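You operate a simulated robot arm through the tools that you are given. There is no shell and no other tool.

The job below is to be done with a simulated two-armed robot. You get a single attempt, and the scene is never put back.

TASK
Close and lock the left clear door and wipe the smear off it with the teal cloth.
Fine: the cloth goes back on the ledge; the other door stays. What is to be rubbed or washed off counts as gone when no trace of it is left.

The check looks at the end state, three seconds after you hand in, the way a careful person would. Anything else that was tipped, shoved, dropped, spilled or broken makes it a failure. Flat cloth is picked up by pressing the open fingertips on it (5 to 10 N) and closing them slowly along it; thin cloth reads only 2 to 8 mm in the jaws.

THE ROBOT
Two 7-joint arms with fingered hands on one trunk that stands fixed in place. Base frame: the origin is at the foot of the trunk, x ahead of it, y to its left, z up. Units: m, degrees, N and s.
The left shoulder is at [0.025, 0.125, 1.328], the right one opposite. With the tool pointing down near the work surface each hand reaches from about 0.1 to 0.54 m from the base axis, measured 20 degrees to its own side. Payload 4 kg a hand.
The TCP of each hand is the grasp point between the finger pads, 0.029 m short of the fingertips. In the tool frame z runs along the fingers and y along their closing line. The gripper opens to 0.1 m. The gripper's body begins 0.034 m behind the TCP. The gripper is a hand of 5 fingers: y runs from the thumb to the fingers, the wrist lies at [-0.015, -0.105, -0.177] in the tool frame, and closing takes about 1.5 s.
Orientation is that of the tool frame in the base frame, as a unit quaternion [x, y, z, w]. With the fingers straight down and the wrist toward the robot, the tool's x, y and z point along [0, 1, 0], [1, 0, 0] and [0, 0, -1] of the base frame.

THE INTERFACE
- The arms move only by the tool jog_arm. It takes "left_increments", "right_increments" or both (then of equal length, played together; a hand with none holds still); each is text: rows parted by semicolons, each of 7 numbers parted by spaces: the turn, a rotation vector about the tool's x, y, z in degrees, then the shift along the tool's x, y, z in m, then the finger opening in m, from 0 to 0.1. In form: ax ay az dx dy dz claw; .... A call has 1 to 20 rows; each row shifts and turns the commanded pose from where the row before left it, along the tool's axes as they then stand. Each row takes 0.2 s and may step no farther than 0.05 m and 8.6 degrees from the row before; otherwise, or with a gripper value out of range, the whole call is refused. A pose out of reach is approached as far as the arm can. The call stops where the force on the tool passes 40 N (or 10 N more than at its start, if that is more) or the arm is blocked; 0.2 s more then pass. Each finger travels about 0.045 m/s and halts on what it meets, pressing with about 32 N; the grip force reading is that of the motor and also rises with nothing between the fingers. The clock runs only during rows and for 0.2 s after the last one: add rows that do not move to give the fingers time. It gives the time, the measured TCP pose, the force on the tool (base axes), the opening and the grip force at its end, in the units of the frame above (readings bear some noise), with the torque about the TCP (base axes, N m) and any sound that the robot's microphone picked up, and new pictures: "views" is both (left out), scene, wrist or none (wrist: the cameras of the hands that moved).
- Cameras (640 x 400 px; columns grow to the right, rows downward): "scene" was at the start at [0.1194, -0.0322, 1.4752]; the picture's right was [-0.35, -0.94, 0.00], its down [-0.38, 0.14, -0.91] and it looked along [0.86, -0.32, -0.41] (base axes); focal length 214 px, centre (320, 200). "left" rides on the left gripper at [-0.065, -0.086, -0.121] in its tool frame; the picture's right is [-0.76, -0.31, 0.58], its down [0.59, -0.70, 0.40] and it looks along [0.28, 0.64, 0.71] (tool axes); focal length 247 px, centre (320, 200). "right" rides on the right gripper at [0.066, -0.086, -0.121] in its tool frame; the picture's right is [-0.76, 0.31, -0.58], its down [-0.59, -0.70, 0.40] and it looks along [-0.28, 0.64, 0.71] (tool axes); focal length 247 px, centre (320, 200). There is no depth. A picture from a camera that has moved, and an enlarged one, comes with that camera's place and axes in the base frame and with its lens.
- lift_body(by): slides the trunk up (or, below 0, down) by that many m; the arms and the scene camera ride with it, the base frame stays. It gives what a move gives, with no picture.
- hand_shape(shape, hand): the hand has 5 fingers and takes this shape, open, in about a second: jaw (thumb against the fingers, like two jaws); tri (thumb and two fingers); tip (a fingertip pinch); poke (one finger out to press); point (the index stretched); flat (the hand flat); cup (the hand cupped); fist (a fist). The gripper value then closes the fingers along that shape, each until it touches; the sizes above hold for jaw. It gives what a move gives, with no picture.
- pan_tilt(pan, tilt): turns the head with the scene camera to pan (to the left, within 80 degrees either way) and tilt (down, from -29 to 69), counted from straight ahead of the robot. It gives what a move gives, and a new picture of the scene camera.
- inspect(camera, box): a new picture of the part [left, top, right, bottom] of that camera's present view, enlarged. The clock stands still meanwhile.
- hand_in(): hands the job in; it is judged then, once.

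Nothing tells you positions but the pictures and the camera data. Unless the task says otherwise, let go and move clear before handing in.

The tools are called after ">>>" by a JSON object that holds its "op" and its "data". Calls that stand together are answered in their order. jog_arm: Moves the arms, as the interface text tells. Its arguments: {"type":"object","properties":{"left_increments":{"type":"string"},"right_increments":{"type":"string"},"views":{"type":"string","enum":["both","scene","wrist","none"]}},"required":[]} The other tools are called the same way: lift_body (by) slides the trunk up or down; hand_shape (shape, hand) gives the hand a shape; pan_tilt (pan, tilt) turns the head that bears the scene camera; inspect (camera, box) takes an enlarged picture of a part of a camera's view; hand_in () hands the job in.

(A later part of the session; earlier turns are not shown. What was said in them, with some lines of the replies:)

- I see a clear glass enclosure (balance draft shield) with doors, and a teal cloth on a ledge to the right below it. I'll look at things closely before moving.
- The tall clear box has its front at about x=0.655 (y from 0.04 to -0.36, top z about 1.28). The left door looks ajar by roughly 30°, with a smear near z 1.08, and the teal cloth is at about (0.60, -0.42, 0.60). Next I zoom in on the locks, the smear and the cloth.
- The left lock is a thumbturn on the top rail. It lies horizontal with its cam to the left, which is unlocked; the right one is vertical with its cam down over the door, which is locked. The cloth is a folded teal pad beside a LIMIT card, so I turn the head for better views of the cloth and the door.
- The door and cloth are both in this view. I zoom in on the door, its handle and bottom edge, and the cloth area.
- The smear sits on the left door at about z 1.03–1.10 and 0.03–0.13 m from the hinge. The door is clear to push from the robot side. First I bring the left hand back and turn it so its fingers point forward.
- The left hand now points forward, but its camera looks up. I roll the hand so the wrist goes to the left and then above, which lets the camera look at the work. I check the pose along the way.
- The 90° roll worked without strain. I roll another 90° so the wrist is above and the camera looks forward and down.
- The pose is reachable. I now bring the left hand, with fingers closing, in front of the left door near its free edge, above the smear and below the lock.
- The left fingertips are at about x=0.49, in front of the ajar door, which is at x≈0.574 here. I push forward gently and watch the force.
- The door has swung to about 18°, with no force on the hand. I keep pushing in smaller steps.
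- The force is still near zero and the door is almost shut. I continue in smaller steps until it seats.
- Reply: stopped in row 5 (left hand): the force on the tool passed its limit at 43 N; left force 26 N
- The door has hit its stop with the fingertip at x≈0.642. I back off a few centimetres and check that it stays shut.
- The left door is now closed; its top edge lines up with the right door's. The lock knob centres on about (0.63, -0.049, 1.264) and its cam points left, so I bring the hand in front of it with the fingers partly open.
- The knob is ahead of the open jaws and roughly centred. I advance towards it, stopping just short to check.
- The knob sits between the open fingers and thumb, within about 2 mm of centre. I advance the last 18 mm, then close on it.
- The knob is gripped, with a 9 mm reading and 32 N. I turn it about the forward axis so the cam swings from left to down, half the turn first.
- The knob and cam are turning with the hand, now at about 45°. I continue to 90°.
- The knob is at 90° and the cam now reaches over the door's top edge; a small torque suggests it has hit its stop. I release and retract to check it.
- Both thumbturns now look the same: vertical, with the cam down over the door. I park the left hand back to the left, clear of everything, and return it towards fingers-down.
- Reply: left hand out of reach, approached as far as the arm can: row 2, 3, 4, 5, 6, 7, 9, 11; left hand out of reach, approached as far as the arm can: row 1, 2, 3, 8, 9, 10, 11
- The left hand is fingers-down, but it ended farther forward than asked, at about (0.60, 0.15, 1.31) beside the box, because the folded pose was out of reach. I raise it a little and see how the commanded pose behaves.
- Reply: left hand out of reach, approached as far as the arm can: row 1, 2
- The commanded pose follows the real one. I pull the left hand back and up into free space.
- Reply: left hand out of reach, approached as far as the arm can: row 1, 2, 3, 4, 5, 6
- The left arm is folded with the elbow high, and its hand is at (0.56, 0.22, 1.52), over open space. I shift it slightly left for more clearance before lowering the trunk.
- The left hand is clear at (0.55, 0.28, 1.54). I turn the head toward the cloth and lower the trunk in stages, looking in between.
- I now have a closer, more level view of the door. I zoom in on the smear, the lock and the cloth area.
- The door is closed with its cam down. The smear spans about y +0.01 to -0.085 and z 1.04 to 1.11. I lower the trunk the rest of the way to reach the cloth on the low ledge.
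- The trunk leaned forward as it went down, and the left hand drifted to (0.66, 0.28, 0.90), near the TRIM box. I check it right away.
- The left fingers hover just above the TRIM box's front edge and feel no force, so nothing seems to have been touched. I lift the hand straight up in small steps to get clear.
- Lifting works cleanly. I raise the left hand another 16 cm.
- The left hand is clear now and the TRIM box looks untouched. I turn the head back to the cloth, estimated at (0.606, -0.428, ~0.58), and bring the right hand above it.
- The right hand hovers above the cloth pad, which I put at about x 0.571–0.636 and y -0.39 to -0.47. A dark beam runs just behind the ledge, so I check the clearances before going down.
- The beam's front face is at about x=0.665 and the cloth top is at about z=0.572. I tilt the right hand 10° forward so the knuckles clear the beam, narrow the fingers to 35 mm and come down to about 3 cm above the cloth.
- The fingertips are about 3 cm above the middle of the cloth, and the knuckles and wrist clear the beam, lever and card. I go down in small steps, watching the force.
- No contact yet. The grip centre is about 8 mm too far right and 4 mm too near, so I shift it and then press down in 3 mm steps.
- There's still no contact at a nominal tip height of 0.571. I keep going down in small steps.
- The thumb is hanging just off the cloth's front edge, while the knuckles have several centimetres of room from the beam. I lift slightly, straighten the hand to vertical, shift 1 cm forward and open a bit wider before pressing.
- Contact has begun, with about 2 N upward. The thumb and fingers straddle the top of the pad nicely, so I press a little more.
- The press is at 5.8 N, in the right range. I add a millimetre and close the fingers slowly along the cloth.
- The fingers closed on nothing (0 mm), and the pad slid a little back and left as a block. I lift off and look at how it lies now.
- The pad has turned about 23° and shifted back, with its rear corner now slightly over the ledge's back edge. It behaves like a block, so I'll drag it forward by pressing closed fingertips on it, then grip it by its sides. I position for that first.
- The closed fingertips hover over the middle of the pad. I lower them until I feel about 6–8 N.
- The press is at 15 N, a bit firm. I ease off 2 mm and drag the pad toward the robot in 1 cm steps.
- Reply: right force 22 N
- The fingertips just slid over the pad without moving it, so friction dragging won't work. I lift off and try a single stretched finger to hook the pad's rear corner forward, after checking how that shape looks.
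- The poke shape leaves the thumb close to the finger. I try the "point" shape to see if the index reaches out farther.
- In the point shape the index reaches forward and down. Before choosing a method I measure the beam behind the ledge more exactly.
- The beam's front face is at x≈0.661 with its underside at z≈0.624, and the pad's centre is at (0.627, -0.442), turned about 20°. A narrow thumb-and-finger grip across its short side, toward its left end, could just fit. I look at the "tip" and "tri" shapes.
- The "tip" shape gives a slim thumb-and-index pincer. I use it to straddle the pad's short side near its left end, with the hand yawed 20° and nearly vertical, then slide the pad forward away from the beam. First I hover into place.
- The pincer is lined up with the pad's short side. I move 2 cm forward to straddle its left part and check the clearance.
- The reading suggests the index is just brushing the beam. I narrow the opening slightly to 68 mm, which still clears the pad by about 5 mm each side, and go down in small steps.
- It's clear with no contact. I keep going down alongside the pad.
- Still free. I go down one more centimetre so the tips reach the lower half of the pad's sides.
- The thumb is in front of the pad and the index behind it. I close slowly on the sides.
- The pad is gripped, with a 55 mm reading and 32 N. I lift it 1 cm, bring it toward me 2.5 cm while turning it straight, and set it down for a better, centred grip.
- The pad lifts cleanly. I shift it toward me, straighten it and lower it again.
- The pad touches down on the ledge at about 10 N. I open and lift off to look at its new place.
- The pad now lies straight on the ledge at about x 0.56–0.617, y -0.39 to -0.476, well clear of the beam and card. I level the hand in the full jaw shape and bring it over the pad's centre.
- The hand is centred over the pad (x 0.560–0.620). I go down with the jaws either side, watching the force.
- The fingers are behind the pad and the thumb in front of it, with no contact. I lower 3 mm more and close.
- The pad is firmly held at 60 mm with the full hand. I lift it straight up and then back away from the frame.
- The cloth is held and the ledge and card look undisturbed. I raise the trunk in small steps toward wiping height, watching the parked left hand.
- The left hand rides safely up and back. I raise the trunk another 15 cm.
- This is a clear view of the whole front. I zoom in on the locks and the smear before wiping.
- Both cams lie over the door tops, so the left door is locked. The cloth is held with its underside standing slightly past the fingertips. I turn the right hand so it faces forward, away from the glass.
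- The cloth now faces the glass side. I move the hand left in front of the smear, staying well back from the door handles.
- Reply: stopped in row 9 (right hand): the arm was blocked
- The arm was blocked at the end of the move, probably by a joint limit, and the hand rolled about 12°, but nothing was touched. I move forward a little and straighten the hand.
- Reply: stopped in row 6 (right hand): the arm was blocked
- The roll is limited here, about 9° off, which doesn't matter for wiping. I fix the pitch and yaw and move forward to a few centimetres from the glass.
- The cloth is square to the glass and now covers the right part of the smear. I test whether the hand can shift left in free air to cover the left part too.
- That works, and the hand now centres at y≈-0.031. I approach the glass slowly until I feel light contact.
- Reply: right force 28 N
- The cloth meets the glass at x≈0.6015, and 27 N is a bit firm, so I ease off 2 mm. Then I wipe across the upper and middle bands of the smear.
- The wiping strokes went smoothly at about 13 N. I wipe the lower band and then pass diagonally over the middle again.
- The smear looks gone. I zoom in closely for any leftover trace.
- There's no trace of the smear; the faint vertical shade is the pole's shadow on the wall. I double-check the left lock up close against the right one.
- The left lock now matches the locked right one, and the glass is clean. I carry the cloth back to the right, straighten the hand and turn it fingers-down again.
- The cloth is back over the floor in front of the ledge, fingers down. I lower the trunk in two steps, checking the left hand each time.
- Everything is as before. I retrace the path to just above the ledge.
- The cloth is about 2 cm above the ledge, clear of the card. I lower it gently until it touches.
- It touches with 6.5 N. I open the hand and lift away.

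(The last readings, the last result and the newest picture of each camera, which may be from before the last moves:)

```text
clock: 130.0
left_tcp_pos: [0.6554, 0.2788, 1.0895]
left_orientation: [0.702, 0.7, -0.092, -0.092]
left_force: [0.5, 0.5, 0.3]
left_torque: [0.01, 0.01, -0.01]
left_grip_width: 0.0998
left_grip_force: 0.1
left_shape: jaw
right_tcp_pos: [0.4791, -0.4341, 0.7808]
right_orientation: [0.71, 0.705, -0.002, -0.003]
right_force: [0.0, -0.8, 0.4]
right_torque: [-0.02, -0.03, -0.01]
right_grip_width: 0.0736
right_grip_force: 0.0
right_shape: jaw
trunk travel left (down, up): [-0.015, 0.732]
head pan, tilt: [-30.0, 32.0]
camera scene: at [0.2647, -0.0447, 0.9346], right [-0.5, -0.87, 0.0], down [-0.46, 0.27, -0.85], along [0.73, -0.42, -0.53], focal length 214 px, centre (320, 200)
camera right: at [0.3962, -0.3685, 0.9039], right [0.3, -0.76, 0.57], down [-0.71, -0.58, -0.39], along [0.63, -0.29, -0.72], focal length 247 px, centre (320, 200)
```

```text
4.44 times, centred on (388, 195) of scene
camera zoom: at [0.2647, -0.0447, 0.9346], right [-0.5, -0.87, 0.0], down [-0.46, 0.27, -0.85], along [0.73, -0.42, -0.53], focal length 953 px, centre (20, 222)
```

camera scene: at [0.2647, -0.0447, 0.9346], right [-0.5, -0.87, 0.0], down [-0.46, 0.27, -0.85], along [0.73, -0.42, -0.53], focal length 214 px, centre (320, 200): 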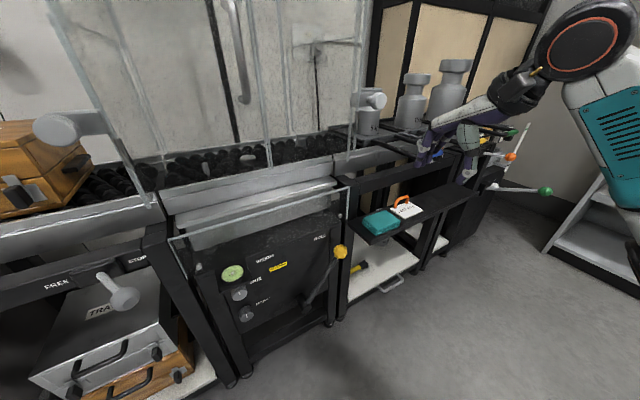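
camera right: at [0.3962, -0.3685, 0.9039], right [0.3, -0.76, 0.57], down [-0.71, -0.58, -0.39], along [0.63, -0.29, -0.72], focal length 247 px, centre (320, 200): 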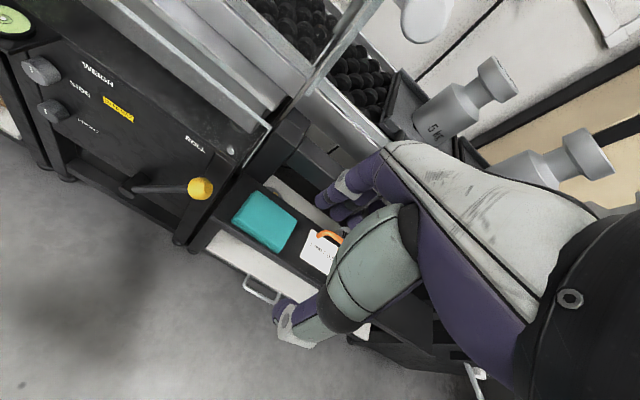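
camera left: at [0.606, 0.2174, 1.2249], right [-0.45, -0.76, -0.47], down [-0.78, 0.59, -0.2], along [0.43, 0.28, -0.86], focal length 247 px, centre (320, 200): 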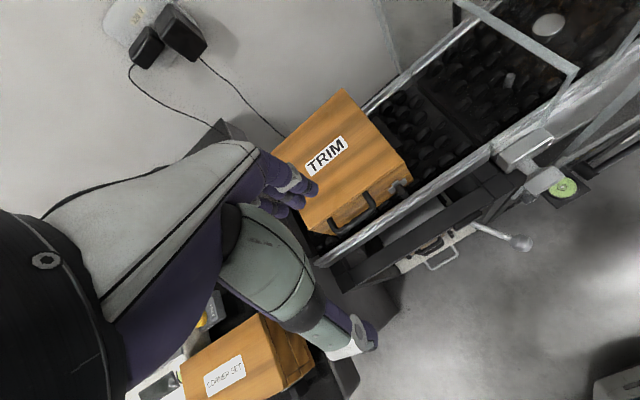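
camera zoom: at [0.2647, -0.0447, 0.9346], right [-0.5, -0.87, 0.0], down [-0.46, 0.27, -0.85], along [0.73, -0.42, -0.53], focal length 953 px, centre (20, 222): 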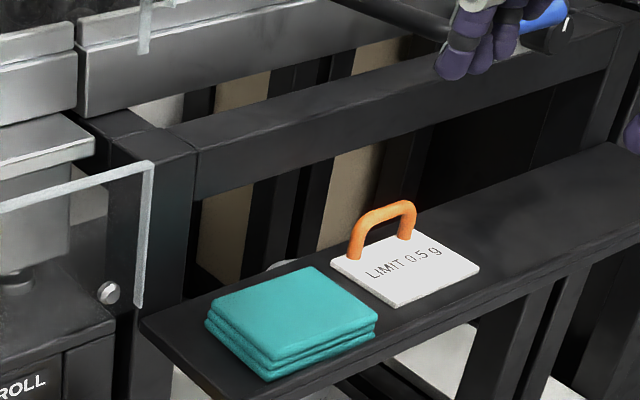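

The cloth is back on the ledge, neat, and the card hasn't moved. I raise the trunk again for a last look at the whole scene.

>>> {"op": "lift_body", "data": {"by": 0.25}}

>>> {"op": "pan_tilt", "data": {"pan": -8, "tilt": 25}}

>>> {"op": "inspect", "data": {"camera": "scene", "box": [220, 50, 420, 190]}}

>>> {"op": "inspect", "data": {"camera": "scene", "box": [100, 190, 420, 390]}}

>>> {"op": "inspect", "data": {"camera": "left", "box": [300, 0, 640, 300]}}

```text
clock: 132.6
left_tcp_pos: [0.4626, 0.2783, 1.4824]
left_orientation: [0.709, 0.705, 0.016, 0.017]
left_force: [0.3, -0.5, 0.6]
left_torque: [0.03, -0.05, -0.01]
left_grip_width: 0.0999
left_grip_force: 0.1
left_shape: jaw
right_tcp_pos: [0.4778, -0.4332, 1.0319]
right_orientation: [0.711, 0.703, -0.002, -0.003]
right_force: [0.0, 0.6, -0.3]
right_torque: [-0.01, 0.02, -0.01]
right_grip_width: 0.0738
right_grip_force: 0.1
right_shape: jaw
trunk travel left (down, up): [-0.265, 0.482]
head pan, tilt: [-30.0, 32.0]
```

```text
clock: 133.4
left_tcp_pos: [0.462, 0.2789, 1.4845]
left_orientation: [0.708, 0.706, 0.016, 0.017]
left_force: [-0.2, 0.5, 0.4]
left_torque: [-0.01, -0.02, -0.02]
left_grip_width: 0.0999
left_grip_force: 0.2
left_shape: jaw
right_tcp_pos: [0.4775, -0.4348, 1.0326]
right_orientation: [0.711, 0.703, -0.002, -0.003]
right_force: [-0.4, 0.8, -0.5]
right_torque: [-0.01, 0.0, -0.03]
right_grip_width: 0.0741
right_grip_force: 0.1
right_shape: jaw
trunk travel left (down, up): [-0.265, 0.482]
head pan, tilt: [-8.0, 25.0]
camera scene: at [0.1727, -0.0128, 1.2094], right [-0.14, -0.99, 0.0], down [-0.42, 0.06, -0.91], along [0.9, -0.13, -0.42], focal length 214 px, centre (320, 200)
```

scene: 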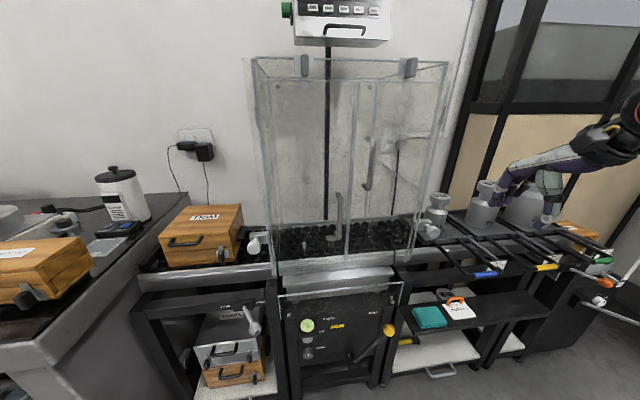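

```text
2.86 times, centred on (320, 120) of scene
camera zoom: at [0.1727, -0.0128, 1.2094], right [-0.14, -0.99, 0.0], down [-0.42, 0.06, -0.91], along [0.9, -0.13, -0.42], focal length 613 px, centre (320, 429)
```

zoom: 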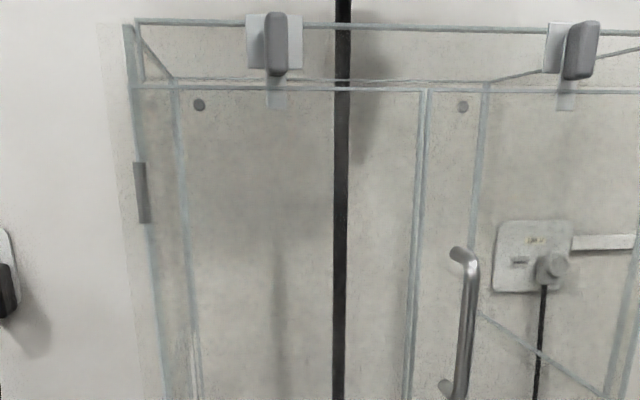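

```text
2.00 times, centred on (260, 290) of scene
camera zoom: at [0.1727, -0.0128, 1.2094], right [-0.14, -0.99, 0.0], down [-0.42, 0.06, -0.91], along [0.9, -0.13, -0.42], focal length 429 px, centre (440, 20)
```

zoom: 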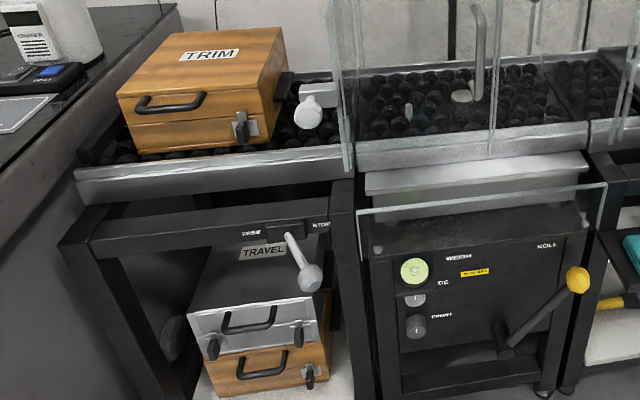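

```text
1.33 times, centred on (470, 150) of left
camera zoom: at [0.3701, 0.2146, 1.6001], right [-0.28, -0.76, -0.59], down [-0.68, 0.59, -0.43], along [0.68, 0.28, -0.68], focal length 329 px, centre (120, 267)
```

zoom: 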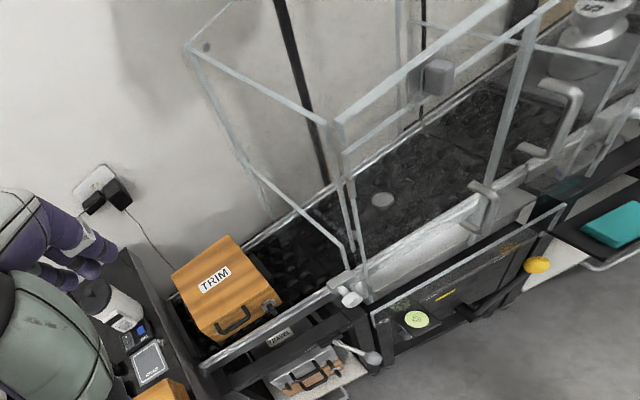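

All looks in order. One last close check of the formerly smeared patch and the bottom of the door from this angle.

>>> {"op": "inspect", "data": {"camera": "scene", "box": [262, 110, 358, 190]}}

>>> {"op": "inspect", "data": {"camera": "scene", "box": [262, 180, 400, 280]}}

>>> {"op": "inspect", "data": {"camera": "scene", "box": [285, 45, 345, 95]}}

```text
5.00 times, centred on (310, 150) of scene
camera zoom: at [0.1727, -0.0128, 1.2094], right [-0.14, -0.99, 0.0], down [-0.42, 0.06, -0.91], along [0.9, -0.13, -0.42], focal length 1072 px, centre (370, 450)
```

zoom: 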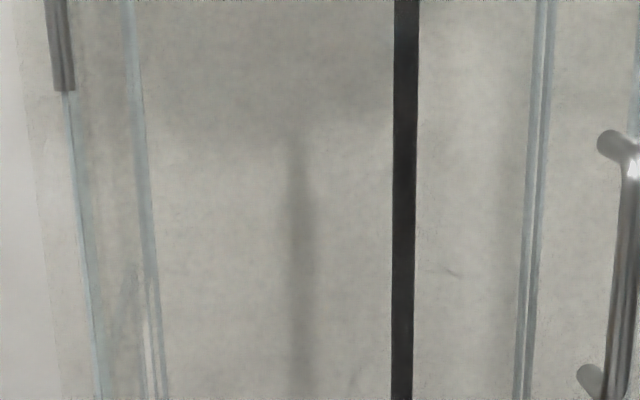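

```text
4.00 times, centred on (331, 230) of scene
camera zoom: at [0.1727, -0.0128, 1.2094], right [-0.14, -0.99, 0.0], down [-0.42, 0.06, -0.91], along [0.9, -0.13, -0.42], focal length 858 px, centre (276, 80)
```

zoom: 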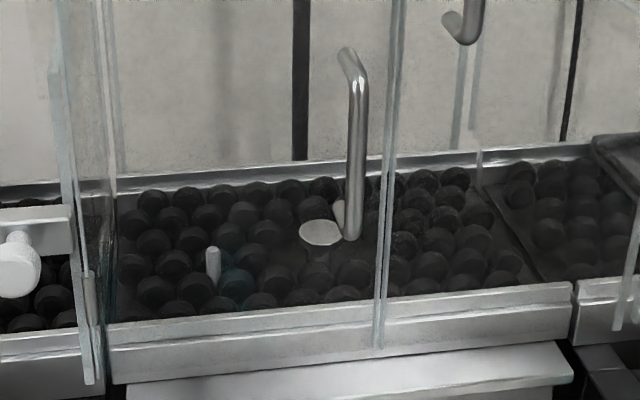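

```text
8.00 times, centred on (315, 70) of scene
camera zoom: at [0.1727, -0.0128, 1.2094], right [-0.14, -0.99, 0.0], down [-0.42, 0.06, -0.91], along [0.9, -0.13, -0.42], focal length 1716 px, centre (360, 1240)
```

zoom: 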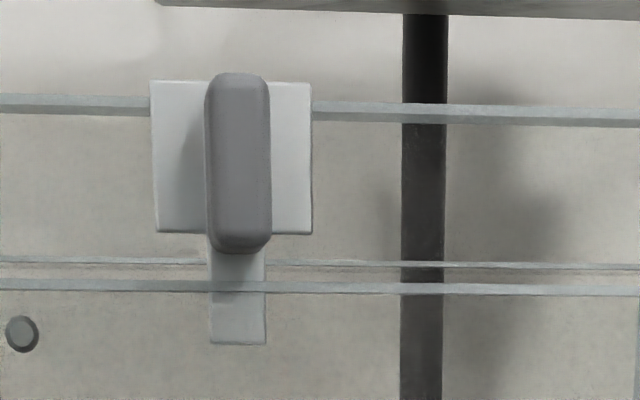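

The left door is shut and its lock is turned down like the right one. The smear is gone, the cloth is back on the ledge, and both hands are clear, so I hand in.

>>> {"op": "hand_in", "data": {}}

```text
The job is handed in.
```

The left door is closed and locked, the smear is gone, and the teal cloth is back on the ledge. I've handed the job in, but no verdict came back.

- **Door and lock:** I pushed the left door until it hit its stop, then turned its thumbturn 90°. It now points down like the one on the right door. I judged the lock by eye and didn't tug the door to test it.
- **Smear:** It was on the outside of the glass. After wiping, close-up views from two angles showed no trace.
- **Cloth:** My first attempt to pick it up turned it and pushed it back on the ledge, with one corner slightly over the rear edge. I then straightened it, used it and set it down flat on the ledge near its first place, beside the LIMIT 0.5 g card.
- **Everything else:** I didn't touch the right door. While the trunk was lowering, the left hand drifted close to the TRIM box. I felt no contact, and the box looks unmoved. A finger lightly brushed the frame beam behind the ledge while I was gripping the cloth. The card also looks undisturbed in the last views.
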